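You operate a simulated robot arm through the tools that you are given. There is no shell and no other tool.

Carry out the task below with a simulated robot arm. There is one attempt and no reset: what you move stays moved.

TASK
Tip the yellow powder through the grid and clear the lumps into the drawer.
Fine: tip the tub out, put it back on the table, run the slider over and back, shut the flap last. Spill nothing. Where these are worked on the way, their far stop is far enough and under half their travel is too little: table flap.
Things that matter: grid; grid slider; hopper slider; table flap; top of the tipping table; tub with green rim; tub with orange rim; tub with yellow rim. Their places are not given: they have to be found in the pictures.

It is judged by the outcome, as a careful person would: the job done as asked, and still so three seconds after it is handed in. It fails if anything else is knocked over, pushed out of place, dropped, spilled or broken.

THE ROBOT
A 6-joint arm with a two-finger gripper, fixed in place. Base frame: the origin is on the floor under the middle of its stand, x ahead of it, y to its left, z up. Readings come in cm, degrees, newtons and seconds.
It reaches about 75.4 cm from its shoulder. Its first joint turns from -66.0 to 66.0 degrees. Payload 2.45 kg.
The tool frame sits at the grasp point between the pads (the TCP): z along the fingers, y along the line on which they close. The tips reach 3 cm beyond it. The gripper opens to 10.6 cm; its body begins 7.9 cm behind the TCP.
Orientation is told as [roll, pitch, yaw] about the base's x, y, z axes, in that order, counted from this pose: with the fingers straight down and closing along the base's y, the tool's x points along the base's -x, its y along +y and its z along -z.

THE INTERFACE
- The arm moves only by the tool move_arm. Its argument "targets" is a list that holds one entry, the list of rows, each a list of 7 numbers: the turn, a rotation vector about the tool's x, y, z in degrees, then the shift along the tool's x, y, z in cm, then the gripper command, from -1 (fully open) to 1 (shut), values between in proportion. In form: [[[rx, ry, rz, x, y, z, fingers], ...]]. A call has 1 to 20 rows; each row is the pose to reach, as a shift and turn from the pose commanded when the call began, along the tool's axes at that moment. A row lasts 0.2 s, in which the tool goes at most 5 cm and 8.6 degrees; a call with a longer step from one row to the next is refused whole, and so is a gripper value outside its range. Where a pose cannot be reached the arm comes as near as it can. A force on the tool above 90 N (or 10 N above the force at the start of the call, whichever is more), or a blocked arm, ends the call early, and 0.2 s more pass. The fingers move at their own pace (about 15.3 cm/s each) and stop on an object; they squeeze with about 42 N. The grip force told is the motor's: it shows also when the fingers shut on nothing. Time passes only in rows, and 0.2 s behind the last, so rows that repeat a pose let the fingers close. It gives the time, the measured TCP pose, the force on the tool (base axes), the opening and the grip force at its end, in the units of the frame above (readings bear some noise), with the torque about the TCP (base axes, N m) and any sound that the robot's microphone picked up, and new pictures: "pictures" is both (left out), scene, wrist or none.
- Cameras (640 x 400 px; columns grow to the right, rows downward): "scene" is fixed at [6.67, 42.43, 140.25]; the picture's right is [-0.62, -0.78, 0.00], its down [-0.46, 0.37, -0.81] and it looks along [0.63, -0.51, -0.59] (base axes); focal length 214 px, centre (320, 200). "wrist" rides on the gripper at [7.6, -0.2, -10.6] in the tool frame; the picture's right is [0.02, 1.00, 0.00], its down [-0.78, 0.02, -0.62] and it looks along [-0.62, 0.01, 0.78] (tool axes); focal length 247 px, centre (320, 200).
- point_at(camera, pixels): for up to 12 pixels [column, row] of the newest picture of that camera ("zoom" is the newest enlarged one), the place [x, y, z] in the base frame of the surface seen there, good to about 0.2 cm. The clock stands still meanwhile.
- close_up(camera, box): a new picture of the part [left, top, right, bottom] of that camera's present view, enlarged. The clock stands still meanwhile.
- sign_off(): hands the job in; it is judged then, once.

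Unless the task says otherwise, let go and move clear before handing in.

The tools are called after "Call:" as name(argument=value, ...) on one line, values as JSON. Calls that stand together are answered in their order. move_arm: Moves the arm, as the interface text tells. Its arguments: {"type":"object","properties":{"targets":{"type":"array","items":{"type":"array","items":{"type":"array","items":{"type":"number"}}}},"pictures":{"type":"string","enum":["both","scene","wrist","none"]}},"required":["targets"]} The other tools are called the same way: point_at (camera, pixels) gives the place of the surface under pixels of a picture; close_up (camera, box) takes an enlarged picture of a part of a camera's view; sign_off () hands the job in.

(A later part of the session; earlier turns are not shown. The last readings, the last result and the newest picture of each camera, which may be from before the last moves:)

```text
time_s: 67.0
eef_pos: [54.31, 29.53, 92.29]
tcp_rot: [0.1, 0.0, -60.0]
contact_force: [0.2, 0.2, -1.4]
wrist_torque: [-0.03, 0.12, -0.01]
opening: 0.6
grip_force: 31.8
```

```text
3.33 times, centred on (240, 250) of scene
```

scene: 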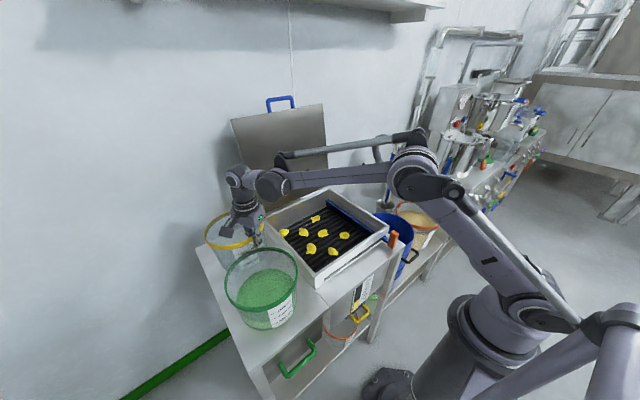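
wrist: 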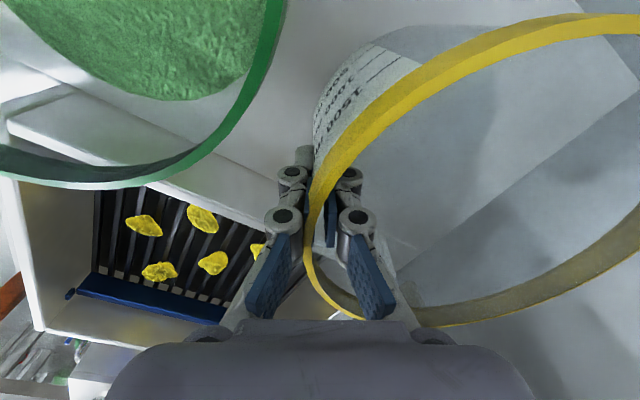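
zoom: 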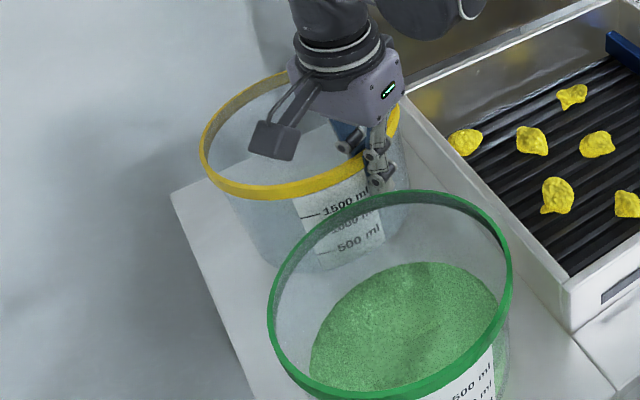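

No contact yet at z=92.3, with the force still just the tub's own weight. I'll lower in small steps of about 0.1 cm to touch down.

Call:
move_arm(targets=[[[0, 0, 0, 0, 0, 0.1, 1], [0, 0, 0, 0, 0, 0.2, 1], [0, 0, 0, 0, 0, 0.3, 1], [0, 0, 0, 0, 0, 0.4, 1], [0, 0, 0, 0, 0, 0.4, 1]]], pictures="wrist")

Call:
point_at(camera="wrist", pixels=[[330, 165], [360, 120], [500, 40], [450, 325], [540, 315], [335, 295]])

```text
time_s: 68.2
eef_pos: [54.4, 29.49, 91.82]
tcp_rot: [0.0, -0.1, -60.0]
contact_force: [0.1, -0.2, 0.2]
wrist_torque: [0.02, -0.13, -0.03]
opening: 0.61
grip_force: 31.3
```

wrist: 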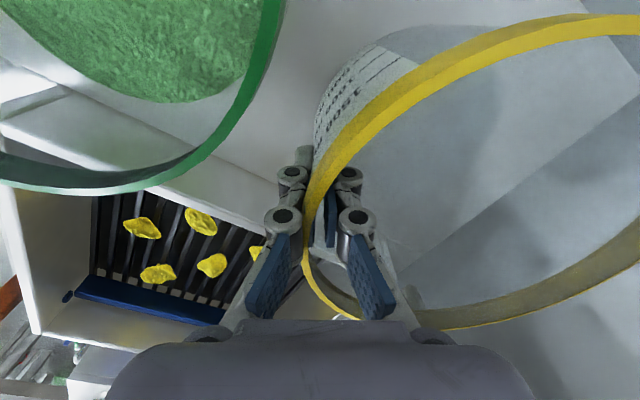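

```text
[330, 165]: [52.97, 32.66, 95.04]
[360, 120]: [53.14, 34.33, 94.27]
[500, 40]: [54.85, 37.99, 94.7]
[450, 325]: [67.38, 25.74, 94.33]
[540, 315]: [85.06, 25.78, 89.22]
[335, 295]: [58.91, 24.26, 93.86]
```

The weight has come off the tool (force 0.2 N), so the tub stands on the table. I'll open the fingers slowly.

Call:
move_arm(targets=[[[0, 0, 0, 0, 0, 0, 0.85], [0, 0, 0, 0, 0, 0, 0.7], [0, 0, 0, 0, 0, 0, 0.5], [0, 0, 0, 0, 0, 0, 0.3], [0, 0, 0, 0, 0, 0, 0.15], [0, 0, 0, 0, 0, 0, 0.1], [0, 0, 0, 0, 0, 0, 0.1]]])

```text
time_s: 69.8
eef_pos: [54.32, 29.54, 91.77]
tcp_rot: [0.1, -0.1, -60.1]
contact_force: [0.2, 0.1, 0.5]
wrist_torque: [-0.03, -0.02, 0.03]
opening: 4.81
grip_force: 0.2
```

scene: 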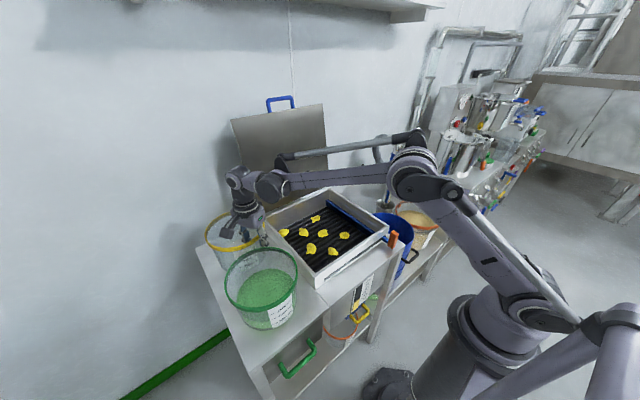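
wrist: 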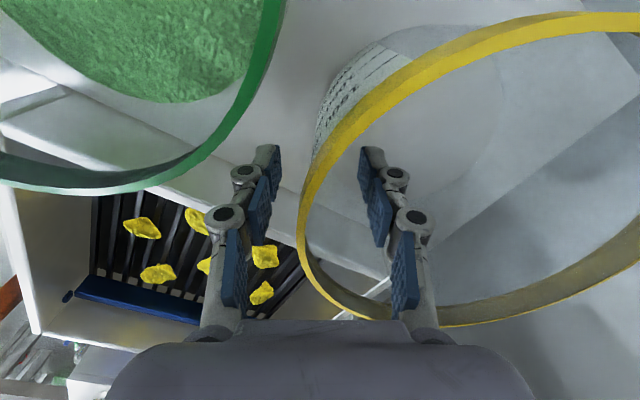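

The tub is free and standing between the open fingers. I'll rise straight up.

Call:
move_arm(targets=[[[0, 0, 0, 0, 0, -0.8, 0.1], [0, 0, 0, 0, 0, -2, 0.1], [0, 0, 0, 0, 0, -3.5, 0.1], [0, 0, 0, 0, 0, -5.5, 0.1], [0, 0, 0, 0, 0, -8, 0.1], [0, 0, 0, 0, 0, -11, 0.1], [0, 0, 0, 0, 0, -14, 0.1], [0, 0, 0, 0, 0, -17, 0.1], [0, 0, 0, 0, 0, -17, 0.1]]])

Call:
close_up(camera="scene", box=[180, 180, 410, 330])

```text
time_s: 71.8
eef_pos: [54.45, 29.64, 109.0]
tcp_rot: [0.1, -0.1, -60.1]
contact_force: [-0.4, 0.1, 0.6]
wrist_torque: [0.01, -0.01, 0.01]
opening: 4.76
grip_force: 0.2
```

scene: 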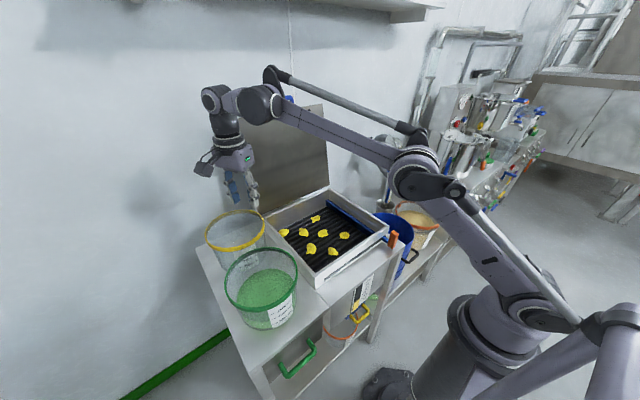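
wrist: 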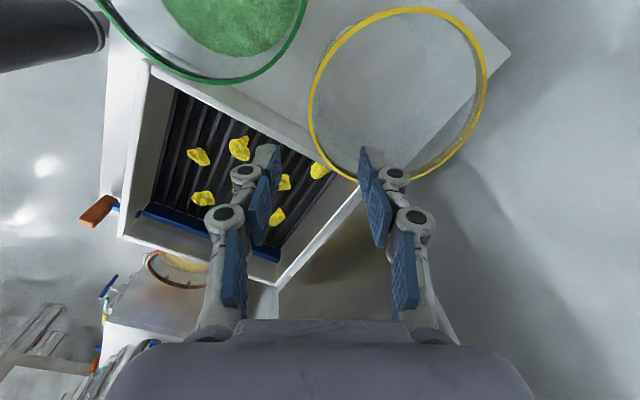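

```text
2.67 times, centred on (295, 255) of scene
```

zoom: 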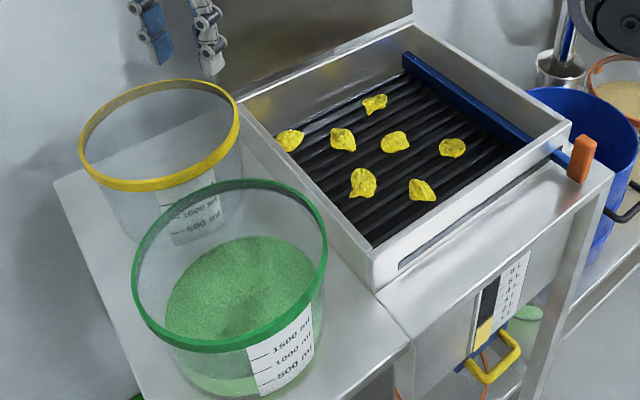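

The yellow tub stands back on the table, the green one is untouched, and seven lumps await sweeping. I'll now measure the orange slider knob and its slot.

Call:
close_up(camera="scene", box=[340, 210, 420, 290])

Call:
point_at(camera="zoom", pixels=[[430, 200], [420, 185], [445, 190], [412, 240], [430, 265], [405, 205], [455, 215], [385, 240], [370, 220], [420, 280], [440, 240], [300, 310]])

```text
5.00 times, centred on (380, 250) of scene
```

zoom: 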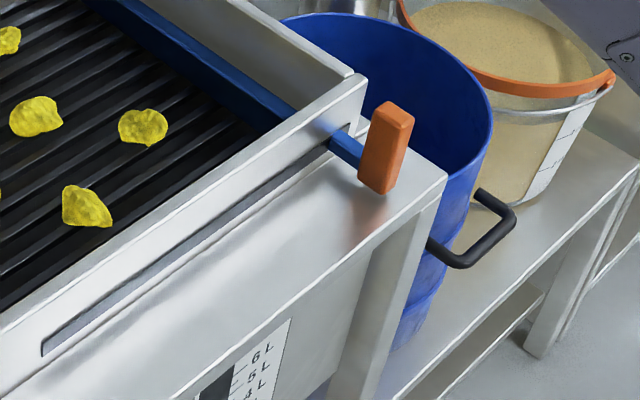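

```text
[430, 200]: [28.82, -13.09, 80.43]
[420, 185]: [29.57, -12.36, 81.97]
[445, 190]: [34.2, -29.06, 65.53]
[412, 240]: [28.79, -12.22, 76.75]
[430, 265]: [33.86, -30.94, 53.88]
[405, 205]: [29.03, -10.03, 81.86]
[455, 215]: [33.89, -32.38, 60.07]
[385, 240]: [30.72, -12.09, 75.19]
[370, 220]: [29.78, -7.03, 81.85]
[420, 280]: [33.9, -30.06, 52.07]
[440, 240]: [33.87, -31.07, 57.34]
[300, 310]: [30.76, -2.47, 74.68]
```

The zoom's knob sits at about (388,150). I'll read its faces there, plus the slot ends.

Call:
point_at(camera="zoom", pixels=[[385, 106], [410, 118], [378, 120], [365, 178], [382, 190], [390, 170], [405, 140], [346, 146], [334, 140], [372, 150], [45, 350], [350, 128]])

Call:
point_at(camera="wrist", pixels=[[97, 208], [85, 218], [108, 197], [115, 208], [145, 212], [270, 255], [150, 75], [120, 232]])

```text
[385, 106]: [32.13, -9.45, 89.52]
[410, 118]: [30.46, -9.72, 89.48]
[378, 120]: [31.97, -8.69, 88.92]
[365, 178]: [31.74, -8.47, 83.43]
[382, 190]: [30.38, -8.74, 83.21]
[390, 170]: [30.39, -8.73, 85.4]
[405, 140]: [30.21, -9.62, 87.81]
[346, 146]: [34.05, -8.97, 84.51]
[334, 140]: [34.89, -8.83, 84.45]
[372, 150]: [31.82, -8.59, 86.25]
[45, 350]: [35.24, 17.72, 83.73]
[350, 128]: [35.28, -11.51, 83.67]
```

```text
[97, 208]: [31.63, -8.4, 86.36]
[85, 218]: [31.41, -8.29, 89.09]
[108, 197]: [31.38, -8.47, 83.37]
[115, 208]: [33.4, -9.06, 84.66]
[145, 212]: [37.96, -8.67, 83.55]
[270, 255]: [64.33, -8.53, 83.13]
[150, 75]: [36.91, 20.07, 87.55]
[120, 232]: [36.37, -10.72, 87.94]
```

The knob spans x 30.2–32.2, y about -10 to -8.5, z 83–89.5, and the slot runs to y≈17.7. I'll move above the knob with the closing line along y.

Call:
move_arm(targets=[[[0, 0, -4, -1, -2, 0, 0.15], [0, 0, -8, -3, -5, 0, 0.15], [0, 0, -13, -5, -8.5, 0, 0.15], [0, 0, -18, -7, -12, 0, 0.15], [0, 0, -23, -9, -15.5, 0.5, 0.15], [0, 0, -28, -11, -19, 1, 0.15], [0, 0, -33, -13, -22.5, 1.5, 0.15], [0, 0, -38, -15, -26, 2, 0.15], [0, 0, -43, -16.5, -29.5, 2.5, 0.15], [0, 0, -48, -18, -33, 3, 0.15], [0, 0, -53, -20, -36.5, 3.5, 0.15], [0, 0, -57, -21.5, -38.5, 4, 0.15], [0, 0, -60, -22.09, -39.54, 4, 0.15], [0, 0, -60, -22.09, -39.54, 4, 0.15]]])

```text
time_s: 74.8
eef_pos: [31.2, -9.37, 104.89]
tcp_rot: [-0.1, -0.1, 0.1]
contact_force: [0.0, -0.3, -0.2]
wrist_torque: [0.0, 0.02, 0.0]
opening: 4.5
grip_force: 0.0
```

scene: 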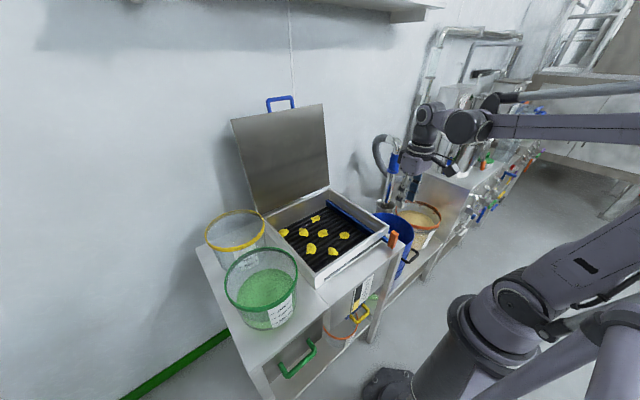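
wrist: 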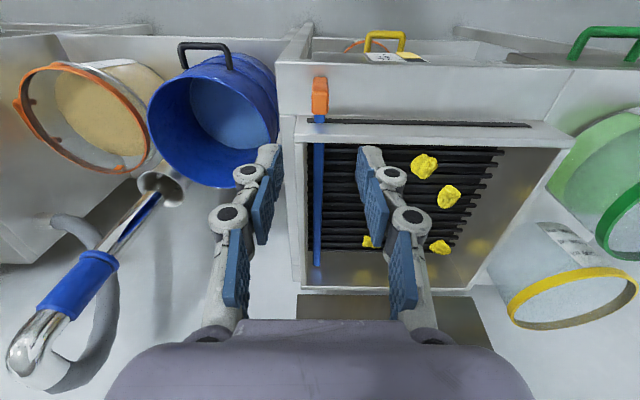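

The knob is centred in the wrist view at (319,95). I'll check the blue bin's nearest edge and refine the knob's position before descending.

Call:
point_at(camera="wrist", pixels=[[277, 105], [272, 130], [270, 80], [250, 165], [319, 85], [319, 105], [313, 95], [326, 95], [319, 120], [312, 112], [327, 80], [290, 60]])

Call:
close_up(camera="wrist", box=[240, 50, 400, 150])

```text
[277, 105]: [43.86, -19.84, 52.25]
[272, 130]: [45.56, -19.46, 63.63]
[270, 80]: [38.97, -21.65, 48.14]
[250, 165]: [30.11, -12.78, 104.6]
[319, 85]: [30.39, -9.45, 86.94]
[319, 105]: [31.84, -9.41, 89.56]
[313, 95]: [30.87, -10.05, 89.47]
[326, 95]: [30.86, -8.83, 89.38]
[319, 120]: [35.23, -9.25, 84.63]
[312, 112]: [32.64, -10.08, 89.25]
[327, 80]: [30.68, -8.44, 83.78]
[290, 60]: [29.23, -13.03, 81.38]
```

```text
4.00 times, centred on (320, 100) of wrist
```

zoom: 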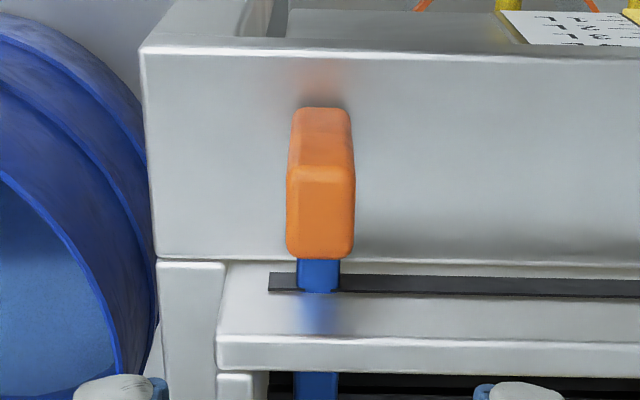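

The knob centre is (31.4, -9.3), its top is z=89.5, and the bin is well clear (y<-19). I'll descend astride it to z≈87 and close.

Call:
move_arm(targets=[[[0, 0, 0, -0.15, 0.05, 3, 0.15], [0, 0, 0, -0.15, 0.05, 6, 0.15], [0, 0, 0, -0.15, 0.05, 9, 0.15], [0, 0, 0, -0.15, 0.05, 12, 0.15], [0, 0, 0, -0.15, 0.05, 14.5, 0.15], [0, 0, 0, -0.15, 0.05, 16.5, 0.15], [0, 0, 0, -0.15, 0.05, 17.9, 0.15], [0, 0, 0, -0.15, 0.05, 17.9, 0.15]]])

```text
time_s: 76.6
eef_pos: [31.34, -9.37, 87.04]
tcp_rot: [-0.2, -0.1, -0.1]
contact_force: [-0.1, -0.2, 0.4]
wrist_torque: [0.0, 0.02, 0.0]
opening: 4.52
grip_force: 0.2
```

scene: 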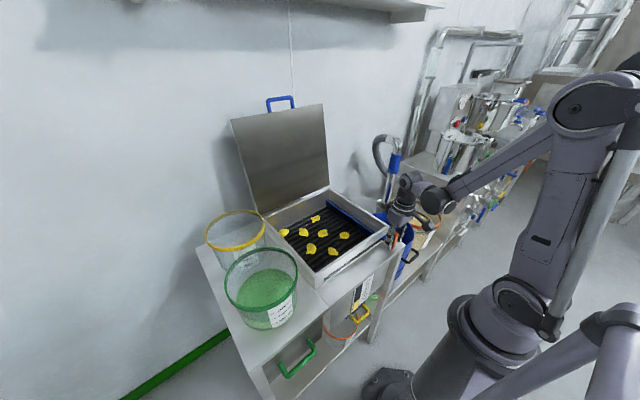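
wrist: 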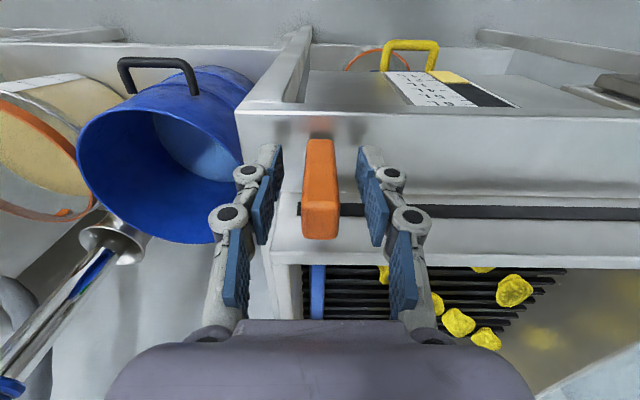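

The knob sits centred between the pads. Closing on it now.

Call:
move_arm(targets=[[[0, 0, 0, 0, 0, 0, 0.5], [0, 0, 0, 0, 0, 0, 1], [0, 0, 0, 0, 0, 0, 1], [0, 0, 0, 0, 0, 0, 1]]], pictures="wrist")

```text
time_s: 77.6
eef_pos: [31.4, -9.49, 86.98]
tcp_rot: [0.1, -0.1, 0.0]
contact_force: [0.4, 3.1, -0.9]
wrist_torque: [0.11, 0.07, 0.0]
opening: 1.78
grip_force: 43.2
```

wrist: 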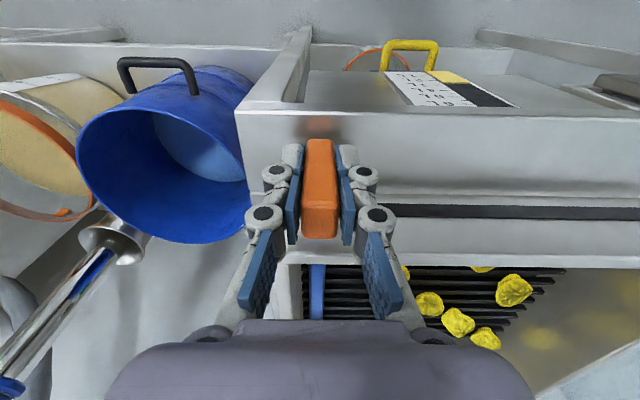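

The knob is gripped (1.78 cm, 43 N). I'll slide it toward +y, first 10 cm, watching the force.

Call:
move_arm(targets=[[[0, 0, 0, 0, 0.5, 0, 1], [0, 0, 0, 0, 1.2, 0, 1], [0, 0, 0, 0, 2, 0, 1], [0, 0, 0, 0, 3, 0, 1], [0, 0, 0, 0, 4, 0, 1], [0, 0, 0, 0, 5, 0, 1], [0, 0, 0, 0, 6, 0, 1], [0, 0, 0, 0, 7, 0, 1], [0, 0, 0, 0, 8, 0, 1], [0, 0, 0, 0, 9, 0, 1], [0, 0, 0, 0, 10, 0, 1], [0, 0, 0, 0, 10, 0, 1]]])

Call:
close_up(camera="scene", box=[220, 170, 420, 300])

```text
time_s: 80.2
eef_pos: [31.38, 0.7, 86.96]
tcp_rot: [0.0, -0.1, 0.0]
contact_force: [8.1, 0.5, -4.0]
wrist_torque: [0.07, 0.45, 0.04]
opening: 1.77
grip_force: 43.3
```

scene: 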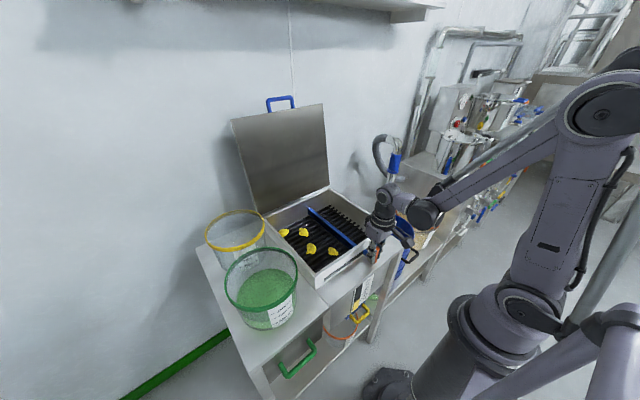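
wrist: 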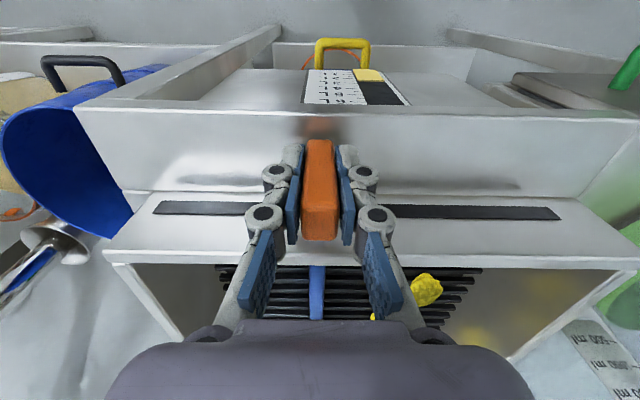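

```text
3.08 times, centred on (320, 235) of scene
```

zoom: 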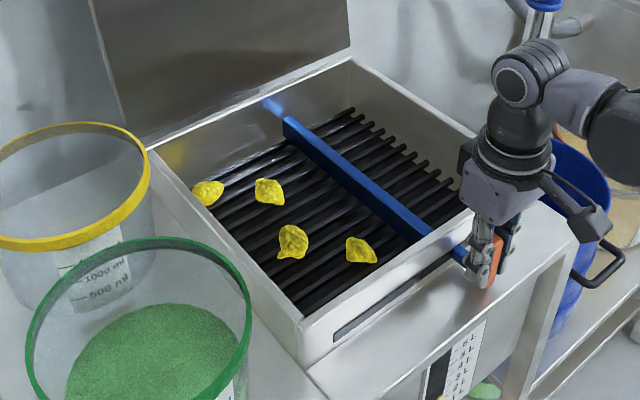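

The sweeper follows, and now sits at y≈1. I'll keep pushing to near the +y end of the slot.

Call:
move_arm(targets=[[[0, 0, 0, 0, 0.8, 0, 1], [0, 0, 0, 0, 1.8, 0, 1], [0, 0, 0, 0, 2.8, 0, 1], [0, 0, 0, 0, 3.8, 0, 1], [0, 0, 0, 0, 4.8, 0, 1], [0, 0, 0, 0, 5.8, 0, 1], [0, 0, 0, 0, 6.8, 0, 1], [0, 0, 0, 0, 7.8, 0, 1], [0, 0, 0, 0, 8.8, 0, 1], [0, 0, 0, 0, 9.8, 0, 1], [0, 0, 0, 0, 10.8, 0, 1], [0, 0, 0, 0, 11.8, 0, 1], [0, 0, 0, 0, 12.8, 0, 1], [0, 0, 0, 0, 13.3, 0, 1], [0, 0, 0, 0, 13.3, 0, 1]]])

Call:
close_up(camera="scene", box=[220, 170, 420, 300])

```text
time_s: 83.4
eef_pos: [31.22, 13.91, 86.95]
tcp_rot: [-0.1, 0.0, 0.0]
contact_force: [-3.1, 0.0, 19.9]
wrist_torque: [-0.04, 0.55, 0.06]
opening: 1.75
grip_force: 43.4
```

scene: 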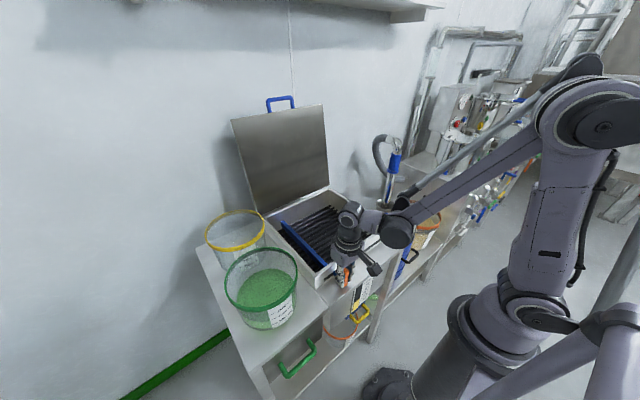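
wrist: 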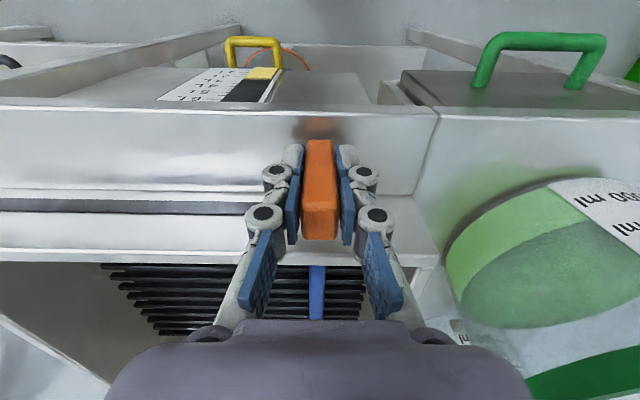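

```text
3.08 times, centred on (320, 235) of scene
```

zoom: 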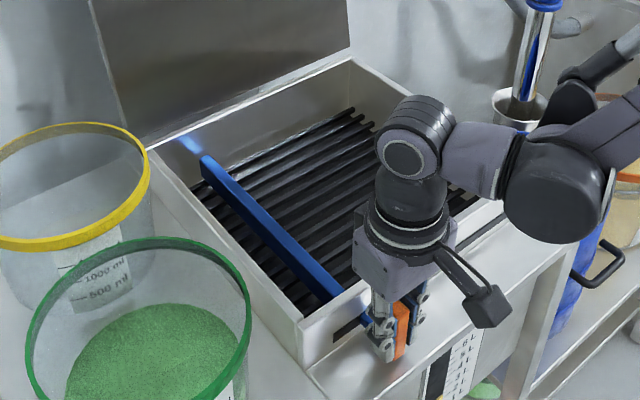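

No stop yet at y≈13.9 and the lumps have gone ahead of the blade. I'll push on in half-centimetre steps until the far stop is felt.

Call:
move_arm(targets=[[[0, 0, 0, 0, 0.5, -0.1, 1], [0, 0, 0, 0, 1, -0.1, 1], [0, 0, 0, 0, 1.5, -0.1, 1], [0, 0, 0, 0, 2, -0.1, 1], [0, 0, 0, 0, 2.5, -0.1, 1], [0, 0, 0, 0, 2.5, -0.1, 1]]])

Call:
close_up(camera="scene", box=[220, 170, 420, 300])

```text
time_s: 84.8
eef_pos: [31.29, 16.55, 87.03]
tcp_rot: [-0.1, 0.1, 0.0]
contact_force: [-10.1, 0.7, -18.2]
wrist_torque: [0.01, -0.26, 0.01]
opening: 1.78
grip_force: 43.1
```

scene: 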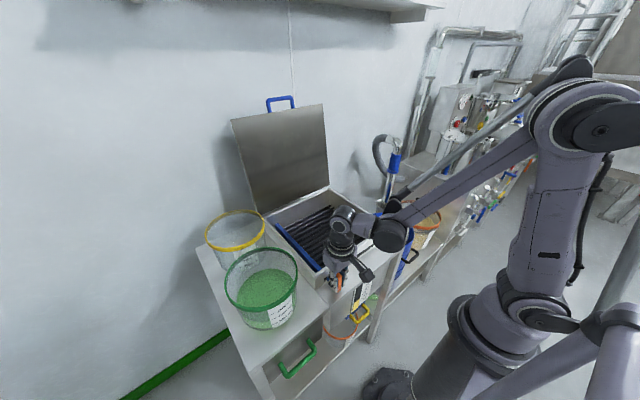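
wrist: 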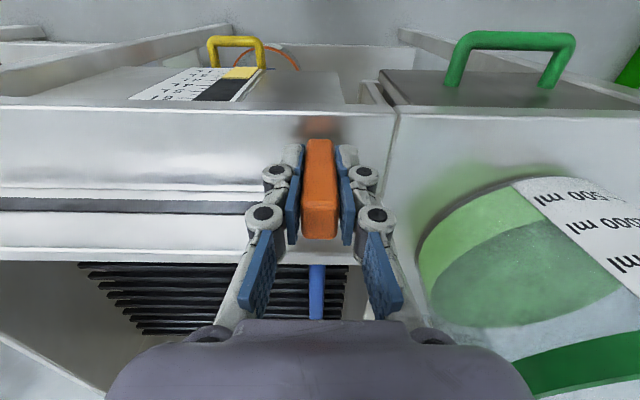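

```text
3.08 times, centred on (320, 235) of scene
```

zoom: 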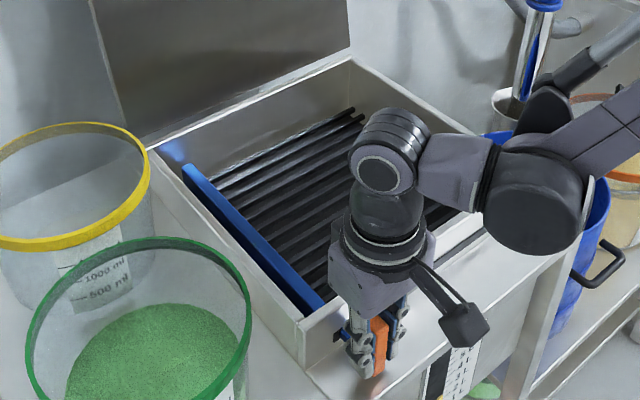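

Still free at y≈16.6. I'll creep on in 0.2 cm steps to feel the end stop.

Call:
move_arm(targets=[[[0, 0, 0, 0, 0.2, 0.05, 1], [0, 0, 0, 0, 0.4, 0.05, 1], [0, 0, 0, 0, 0.6, 0.05, 1], [0, 0, 0, 0, 0.8, 0.05, 1], [0, 0, 0, 0, 1, 0.05, 1], [0, 0, 0, 0, 1.2, 0.05, 1], [0, 0, 0, 0, 1.2, 0.05, 1]]])

Call:
close_up(camera="scene", box=[220, 170, 420, 300])

```text
time_s: 86.4
eef_pos: [31.33, 16.67, 87.09]
tcp_rot: [-1.6, 0.0, -0.4]
contact_force: [-7.0, -67.2, 30.1]
wrist_torque: [0.61, -0.11, 0.59]
opening: 1.8
grip_force: 43.3
```

scene: 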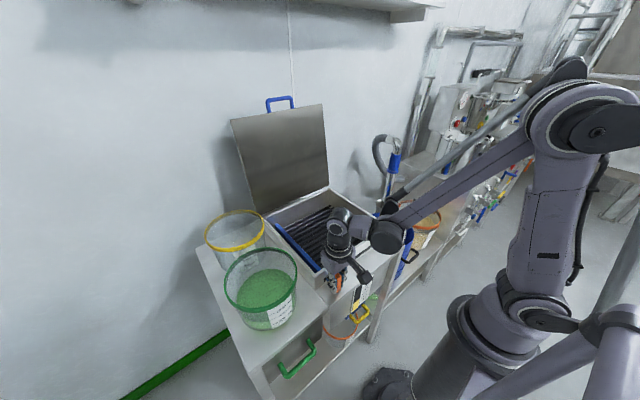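
wrist: 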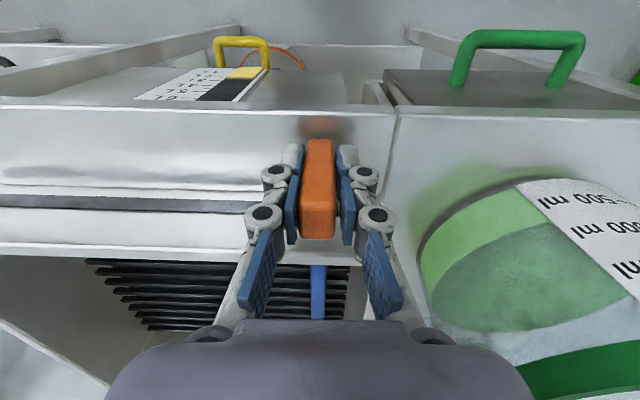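

```text
3.08 times, centred on (320, 235) of scene
```

zoom: 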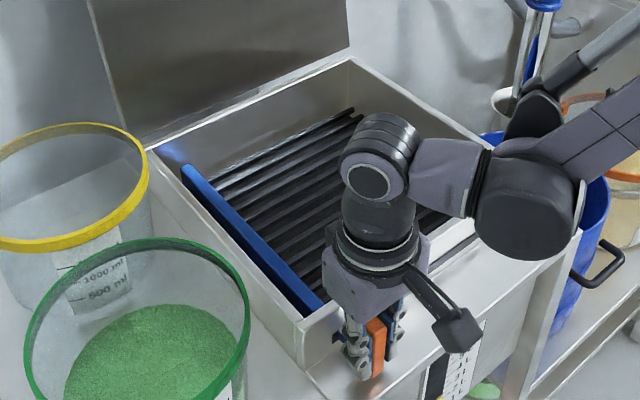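

The far stop is reached at y≈16.7 (67 N back on the tool). Now I'll run the slider back, first 14 cm.

Call:
move_arm(targets=[[[0, 0, 0, 0, -0.6, 0, 1], [0, 0, 0, 0, -1.2, 0, 1], [0, 0, 0, 0, -2, 0, 1], [0, 0, 0, 0, -3, 0, 1], [0, 0, 0, 0, -4, 0, 1], [0, 0, 0, 0, -5, 0, 1], [0, 0, 0, 0, -6, 0, 1], [0, 0, 0, 0, -7, 0, 1], [0, 0, 0, 0, -8, 0, 1], [0, 0, 0, 0, -9, 0, 1], [0, 0, 0, 0, -10, 0, 1], [0, 0, 0, 0, -11, 0, 1], [0, 0, 0, 0, -12, 0, 1], [0, 0, 0, 0, -13, 0, 1], [0, 0, 0, 0, -14, 0, 1], [0, 0, 0, 0, -14, 0, 1]]])

Call:
close_up(camera="scene", box=[220, 170, 420, 300])

```text
time_s: 89.8
eef_pos: [31.42, 3.73, 87.05]
tcp_rot: [-0.2, -0.2, -0.1]
contact_force: [6.4, -0.9, -34.6]
wrist_torque: [0.01, -0.04, 0.05]
opening: 1.76
grip_force: 43.0
```

scene: 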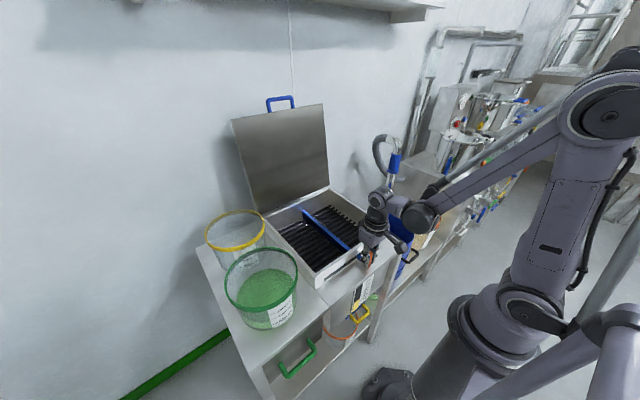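
wrist: 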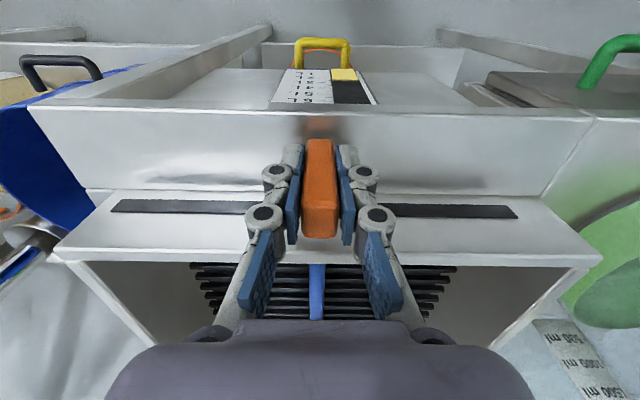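

```text
3.08 times, centred on (320, 235) of scene
```

zoom: 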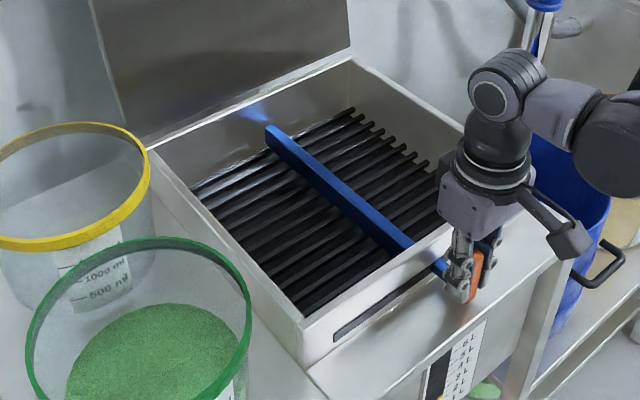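

The grid is clear of lumps. I'll bring the slider the rest of the way home, easing the vertical strain slightly.

Call:
move_arm(targets=[[[0, 0, 0, 0, -0.8, 0.08, 1], [0, 0, 0, 0, -1.8, 0.08, 1], [0, 0, 0, 0, -2.8, 0.08, 1], [0, 0, 0, 0, -3.8, 0.08, 1], [0, 0, 0, 0, -4.8, 0.08, 1], [0, 0, 0, 0, -5.8, 0.08, 1], [0, 0, 0, 0, -6.8, 0.08, 1], [0, 0, 0, 0, -7.8, 0.08, 1], [0, 0, 0, 0, -8.8, 0.08, 1], [0, 0, 0, 0, -9.8, 0.08, 1], [0, 0, 0, 0, -10.8, 0.08, 1], [0, 0, 0, 0, -11.8, 0.08, 1], [0, 0, 0, 0, -12.6, 0.08, 1], [0, 0, 0, 0, -13.1, 0.08, 1], [0, 0, 0, 0, -13.1, 0.08, 1]]])

Call:
close_up(camera="scene", box=[220, 170, 420, 300])

```text
time_s: 93.0
eef_pos: [31.32, -9.34, 86.81]
tcp_rot: [-0.1, -0.1, 0.0]
contact_force: [-4.3, 1.5, 28.1]
wrist_torque: [0.08, -0.68, 0.05]
opening: 1.77
grip_force: 43.2
```

scene: 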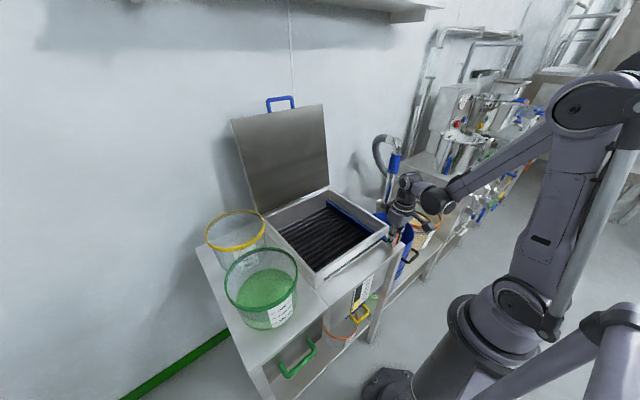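
wrist: 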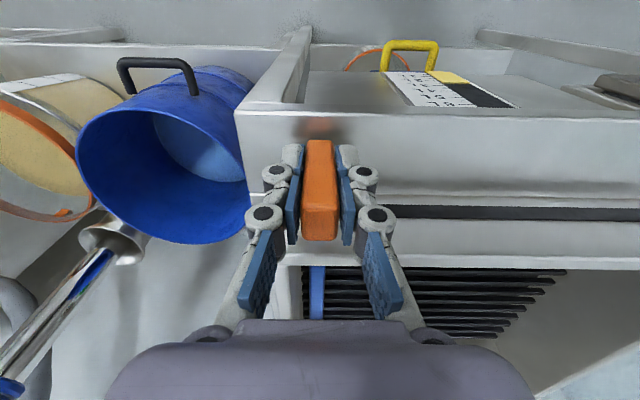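

```text
3.08 times, centred on (320, 235) of scene
```

zoom: 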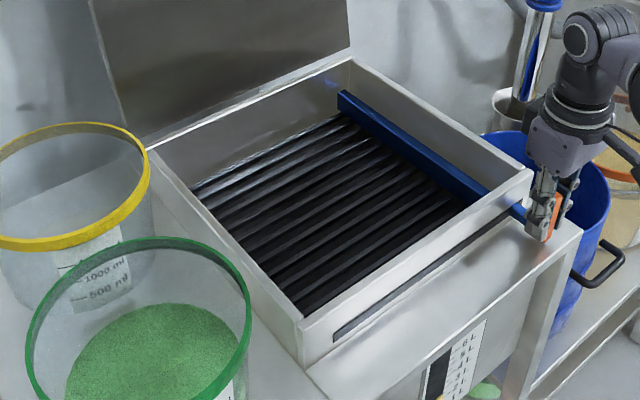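

The slider is back at y≈-9.3. I'll nudge gently to make sure it's against its home stop.

Call:
move_arm(targets=[[[0, 0, 0, 0, -0.15, -0.05, 1], [0, 0, 0, 0, -0.3, -0.05, 1], [0, 0, 0, 0, -0.45, -0.05, 1], [0, 0, 0, 0, -0.6, -0.05, 1], [0, 0, 0, 0, -0.6, -0.05, 1]]], pictures="none")

```text
time_s: 94.2
eef_pos: [31.43, -9.49, 86.85]
tcp_rot: [0.8, 0.0, 0.1]
contact_force: [-8.8, 42.1, -31.7]
wrist_torque: [0.72, -0.24, -0.08]
opening: 1.75
grip_force: 43.5
```

The home stop is felt at y=-9.5 (42 N). I'll relax the push, open the fingers, and rise.

Call:
move_arm(targets=[[[0, 0, 0, 0, 0.25, 0.03, 1], [0, 0, 0, 0, 0.4, 0.05, 1], [0, 0, 0, 0, 0.4, 0.05, 0.6], [0, 0, 0, 0, 0.4, 0.05, 0.2], [0, 0, 0, 0, 0.4, 0.05, 0.15], [0, 0, 0, 0, 0.4, 0.05, 0.15], [0, 0, 0, 0, 0.4, -2, 0.15], [0, 0, 0, 0, 0.4, -5, 0.15], [0, 0, 0, 0, 0.4, -9, 0.15], [0, 0, 0, 0, 0.4, -13, 0.15], [0, 0, 0, 0, 0.4, -17, 0.15], [0, 0, 0, 0, 0.4, -21, 0.15], [0, 0, 0, 0, 0.4, -25, 0.15], [0, 0, 0, 0, 0.4, -25, 0.15]]])

Call:
close_up(camera="scene", box=[200, 170, 420, 310])

```text
time_s: 97.2
eef_pos: [31.42, -9.59, 112.0]
tcp_rot: [-0.1, 0.0, -0.1]
contact_force: [-0.4, -0.5, -0.1]
wrist_torque: [0.01, 0.02, 0.02]
opening: 4.49
grip_force: 0.0
```

scene: 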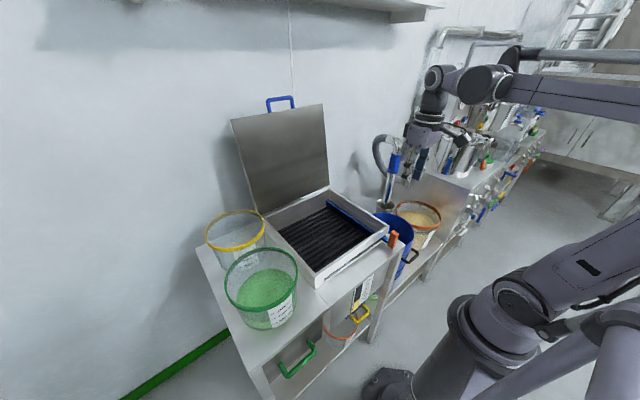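
wrist: 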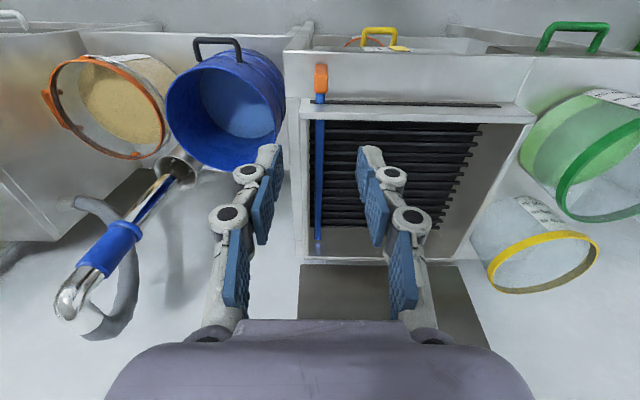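

```text
2.86 times, centred on (310, 240) of scene
```

zoom: 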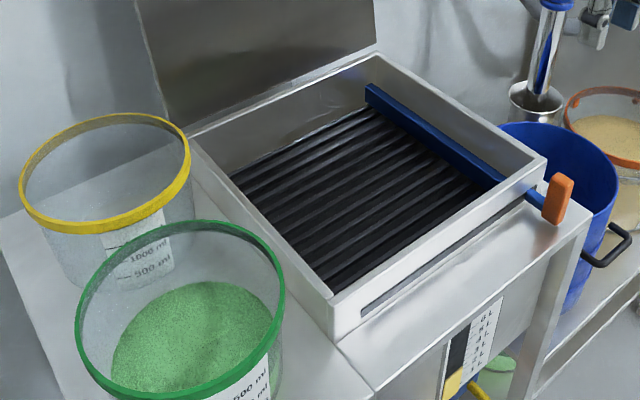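

The slider is home and the grid looks clear. I'll check the +y end of the box in the wrist view for any leftover lumps.

Call:
close_up(camera="wrist", box=[280, 60, 560, 280])

Call:
point_at(camera="scene", pixels=[[281, 98], [296, 98], [268, 104], [240, 125], [320, 106], [290, 150], [260, 208], [328, 186]])

Call:
close_up(camera="scene", box=[240, 290, 400, 390])

```text
1.82 times, centred on (420, 170) of wrist
```

zoom: 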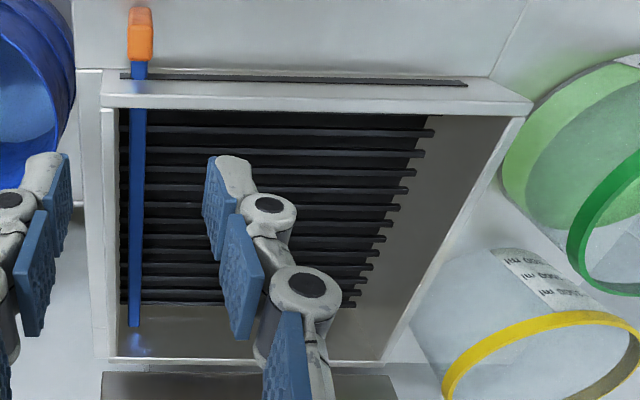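

```text
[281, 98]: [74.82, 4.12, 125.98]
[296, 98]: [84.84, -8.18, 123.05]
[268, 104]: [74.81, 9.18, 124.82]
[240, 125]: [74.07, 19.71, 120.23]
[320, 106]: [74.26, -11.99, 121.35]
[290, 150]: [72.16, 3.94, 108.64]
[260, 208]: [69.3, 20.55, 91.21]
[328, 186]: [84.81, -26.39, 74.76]
```

```text
4.00 times, centred on (320, 340) of scene
```

zoom: 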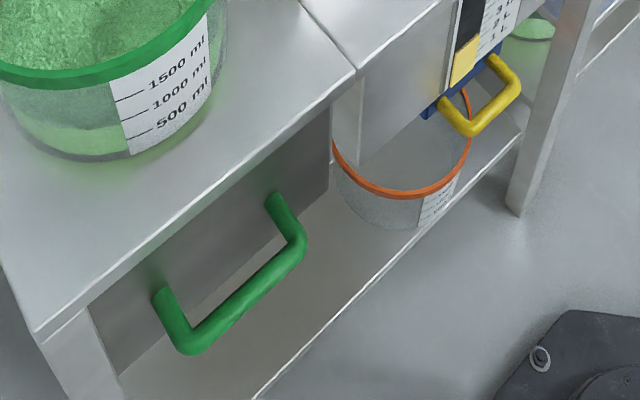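

The box is clear, the drawer and hopper slider are unmoved, and the flap's bar sits near (75, 4.7, 125.7). Now to shut the flap: I'll first turn the tool and move up in front of it.

Call:
move_arm(targets=[[[0, 0, 7, -0.5, 1, -1, 0.43], [0, 0, 15, -1.2, 2.2, -2, 0.43], [0, 0, 23, -2, 3.5, -3, 0.43], [0, 0, 31, -2.8, 4.8, -4, 0.43], [0, 0, 39, -3.6, 6.1, -5, 0.43], [0, 0, 47, -4.4, 7.4, -6, 0.43], [0, 0, 55, -5.2, 8.7, -7, 0.43], [0, 0, 63, -6, 10, -8, 0.43], [0, 0, 71, -6.8, 11.3, -9, 0.43], [0, 0, 79, -7.6, 12.6, -9.5, 0.43], [0, 0, 86, -8.2, 13.7, -10, 0.43], [0, 0, 90, -8.6, 14.3, -10, 0.43], [0, 0, 90, -8.6, 14.3, -10, 0.43]]], pictures="scene")

```text
time_s: 100.0
eef_pos: [39.95, 4.7, 121.9]
tcp_rot: [0.1, -0.1, -90.1]
contact_force: [-0.3, -0.2, -0.1]
wrist_torque: [-0.01, -0.01, 0.01]
opening: 2.98
grip_force: 0.1
```

scene: 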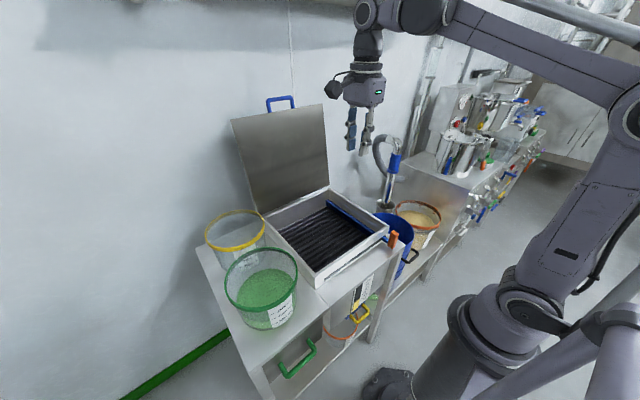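

The tool is turned and clear. Next I'll tilt the fingers forward and move up to the pre-grip point in front of the flap handle.

Call:
move_arm(targets=[[[-6, 0, 0, 0, 2, -1.2, 0.43], [-12, 0, 0, 0, 4.1, -2.5, 0.43], [-18, 0, 0, 0, 6.2, -3.8, 0.43], [-24, 0, 0, 0, 8.3, -5, 0.43], [-30, 0, 0, 0, 10.4, -6.3, 0.43], [-36, 0, 0, 0, 12.5, -7.5, 0.43], [-42, 0, 0, 0, 14.6, -8.8, 0.43], [-48, 0, 0, 0, 16.7, -10, 0.43], [-54, 0, 0, 0, 18.8, -11.3, 0.43], [-60, 0, 0, 0, 20.5, -12.4, 0.43], [-60, 0, 0, 0, 20.5, -12.4, 0.43]]])

```text
time_s: 102.4
eef_pos: [60.46, 4.72, 134.68]
tcp_rot: [60.2, 0.0, -90.1]
contact_force: [0.3, -0.1, -0.2]
wrist_torque: [0.02, 0.0, 0.0]
opening: 3.03
grip_force: 0.1
```

scene: 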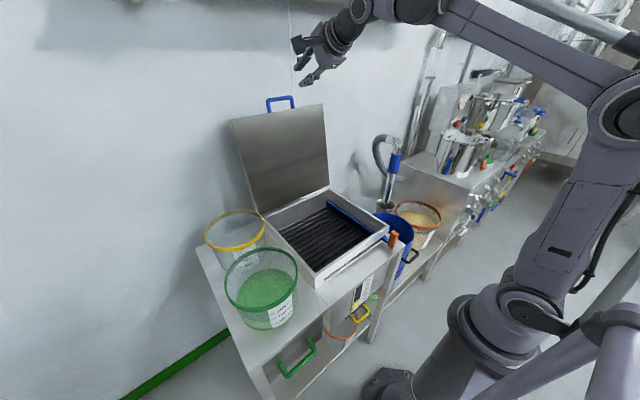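
wrist: 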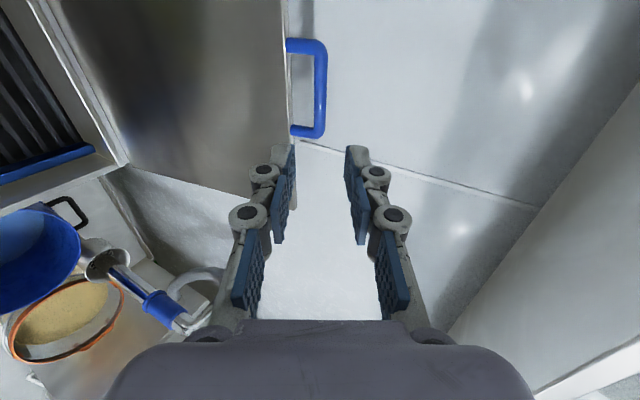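

The handle bar is in view at about (320,90). I'll measure it precisely for the regrip.

Call:
point_at(camera="wrist", pixels=[[320, 60], [320, 90], [320, 115], [317, 90], [324, 90], [305, 45], [305, 131], [292, 45], [286, 90]])

Call:
close_up(camera="wrist", box=[260, 20, 380, 150])

```text
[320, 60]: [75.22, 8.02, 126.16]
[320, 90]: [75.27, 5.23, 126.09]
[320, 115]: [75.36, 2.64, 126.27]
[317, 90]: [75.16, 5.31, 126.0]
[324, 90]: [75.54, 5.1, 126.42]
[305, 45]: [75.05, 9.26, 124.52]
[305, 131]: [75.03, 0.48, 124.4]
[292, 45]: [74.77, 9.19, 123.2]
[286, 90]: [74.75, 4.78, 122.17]
```

```text
3.08 times, centred on (320, 85) of wrist
```

zoom: 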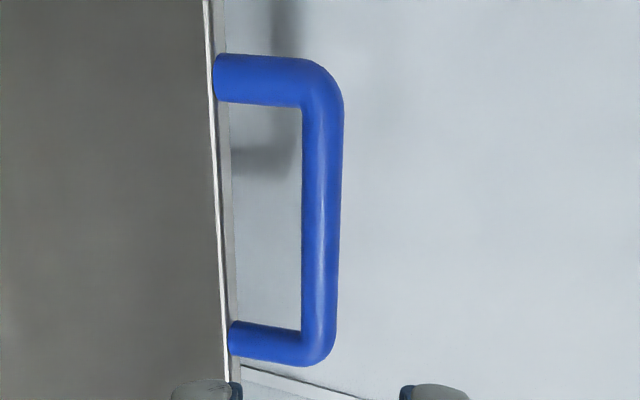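

The bar's centre works out near (75.7, 4.9, 125.8), straight ahead about 17.6 cm. I'll advance astride it and then close.

Call:
move_arm(targets=[[[0, 0, 0, 0.1, -0.05, 3, 0.43], [0, 0, 0, 0.15, -0.05, 6, 0.43], [0, 0, 0, 0.15, -0.05, 9, 0.43], [0, 0, 0, 0.15, -0.05, 12, 0.43], [0, 0, 0, 0.15, -0.05, 14.5, 0.43], [0, 0, 0, 0.15, -0.05, 16, 0.43], [0, 0, 0, 0.15, -0.05, 16.7, 0.43], [0, 0, 0, 0.15, -0.05, 16.7, 0.43]]])

```text
time_s: 104.2
eef_pos: [74.81, 4.91, 126.15]
tcp_rot: [60.1, -0.1, -90.1]
contact_force: [-0.3, 0.3, 0.4]
wrist_torque: [-0.02, 0.01, -0.01]
opening: 3.04
grip_force: 0.1
```

scene: 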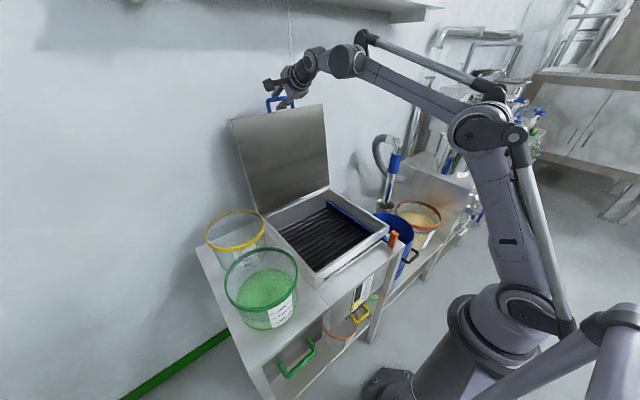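
wrist: 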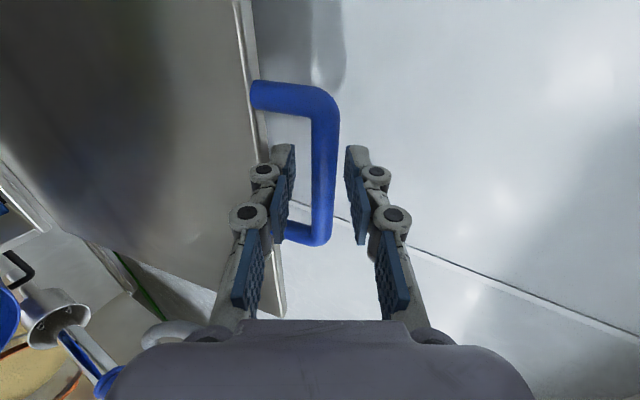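

The bar lies centred between the fingers. Closing on it.

Call:
move_arm(targets=[[[0, 0, 0, 0, 0, 0, 0.7], [0, 0, 0, 0, 0, 0, 1], [0, 0, 0, 0, 0, 0, 1], [0, 0, 0, 0, 0, 0, 1]]], pictures="wrist")

```text
time_s: 105.2
eef_pos: [74.93, 4.86, 126.35]
tcp_rot: [60.3, 0.0, -90.0]
contact_force: [3.3, -0.7, 21.3]
wrist_torque: [-0.06, -0.18, -0.18]
opening: 1.25
grip_force: 39.9
```

wrist: 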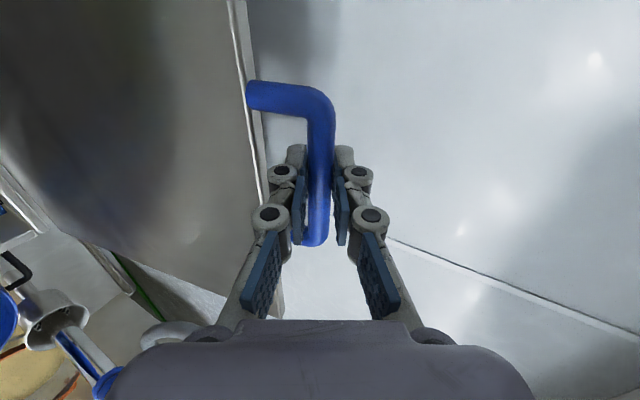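

The bar is gripped again (1.25 cm). I'll swing the flap down along the same arc in reverse, first from about 101° to 77°.

Call:
move_arm(targets=[[[0.7, 0, 0, 0, -0.3, -0.92, 1], [1.4, 0, 0, 0, -0.67, -1.84, 1], [2.7, 0, 0, 0, -1.43, -3.63, 1], [4.1, 0, 0, 0, -2.28, -5.39, 1], [5.5, 0, 0, 0, -3.22, -7.09, 1], [7.5, 0, 0, 0, -4.24, -8.74, 1], [9.5, 0, 0, 0, -5.35, -10.33, 1], [11.5, 0, 0, 0, -6.54, -11.86, 1], [13.5, 0, 0, 0, -7.81, -13.32, 1], [13.5, 0, 0, 0, -7.81, -13.32, 1]]])

```text
time_s: 107.4
eef_pos: [59.46, 5.06, 125.62]
tcp_rot: [46.3, -0.1, -90.1]
contact_force: [4.0, 3.6, -18.2]
wrist_torque: [0.17, 0.02, 0.2]
opening: 1.22
grip_force: 38.3
```

scene: 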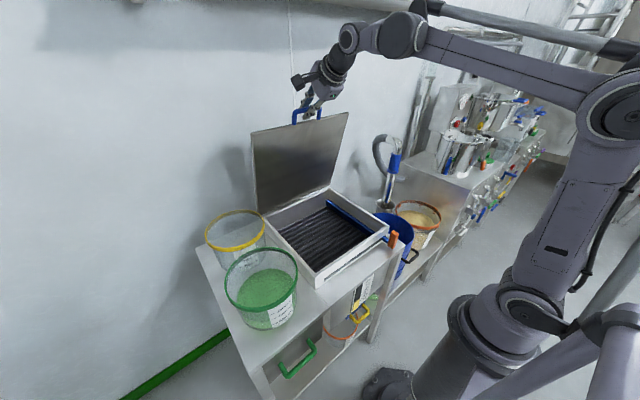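
wrist: 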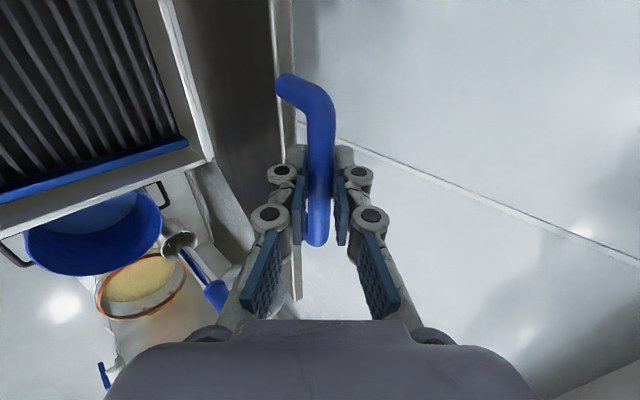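

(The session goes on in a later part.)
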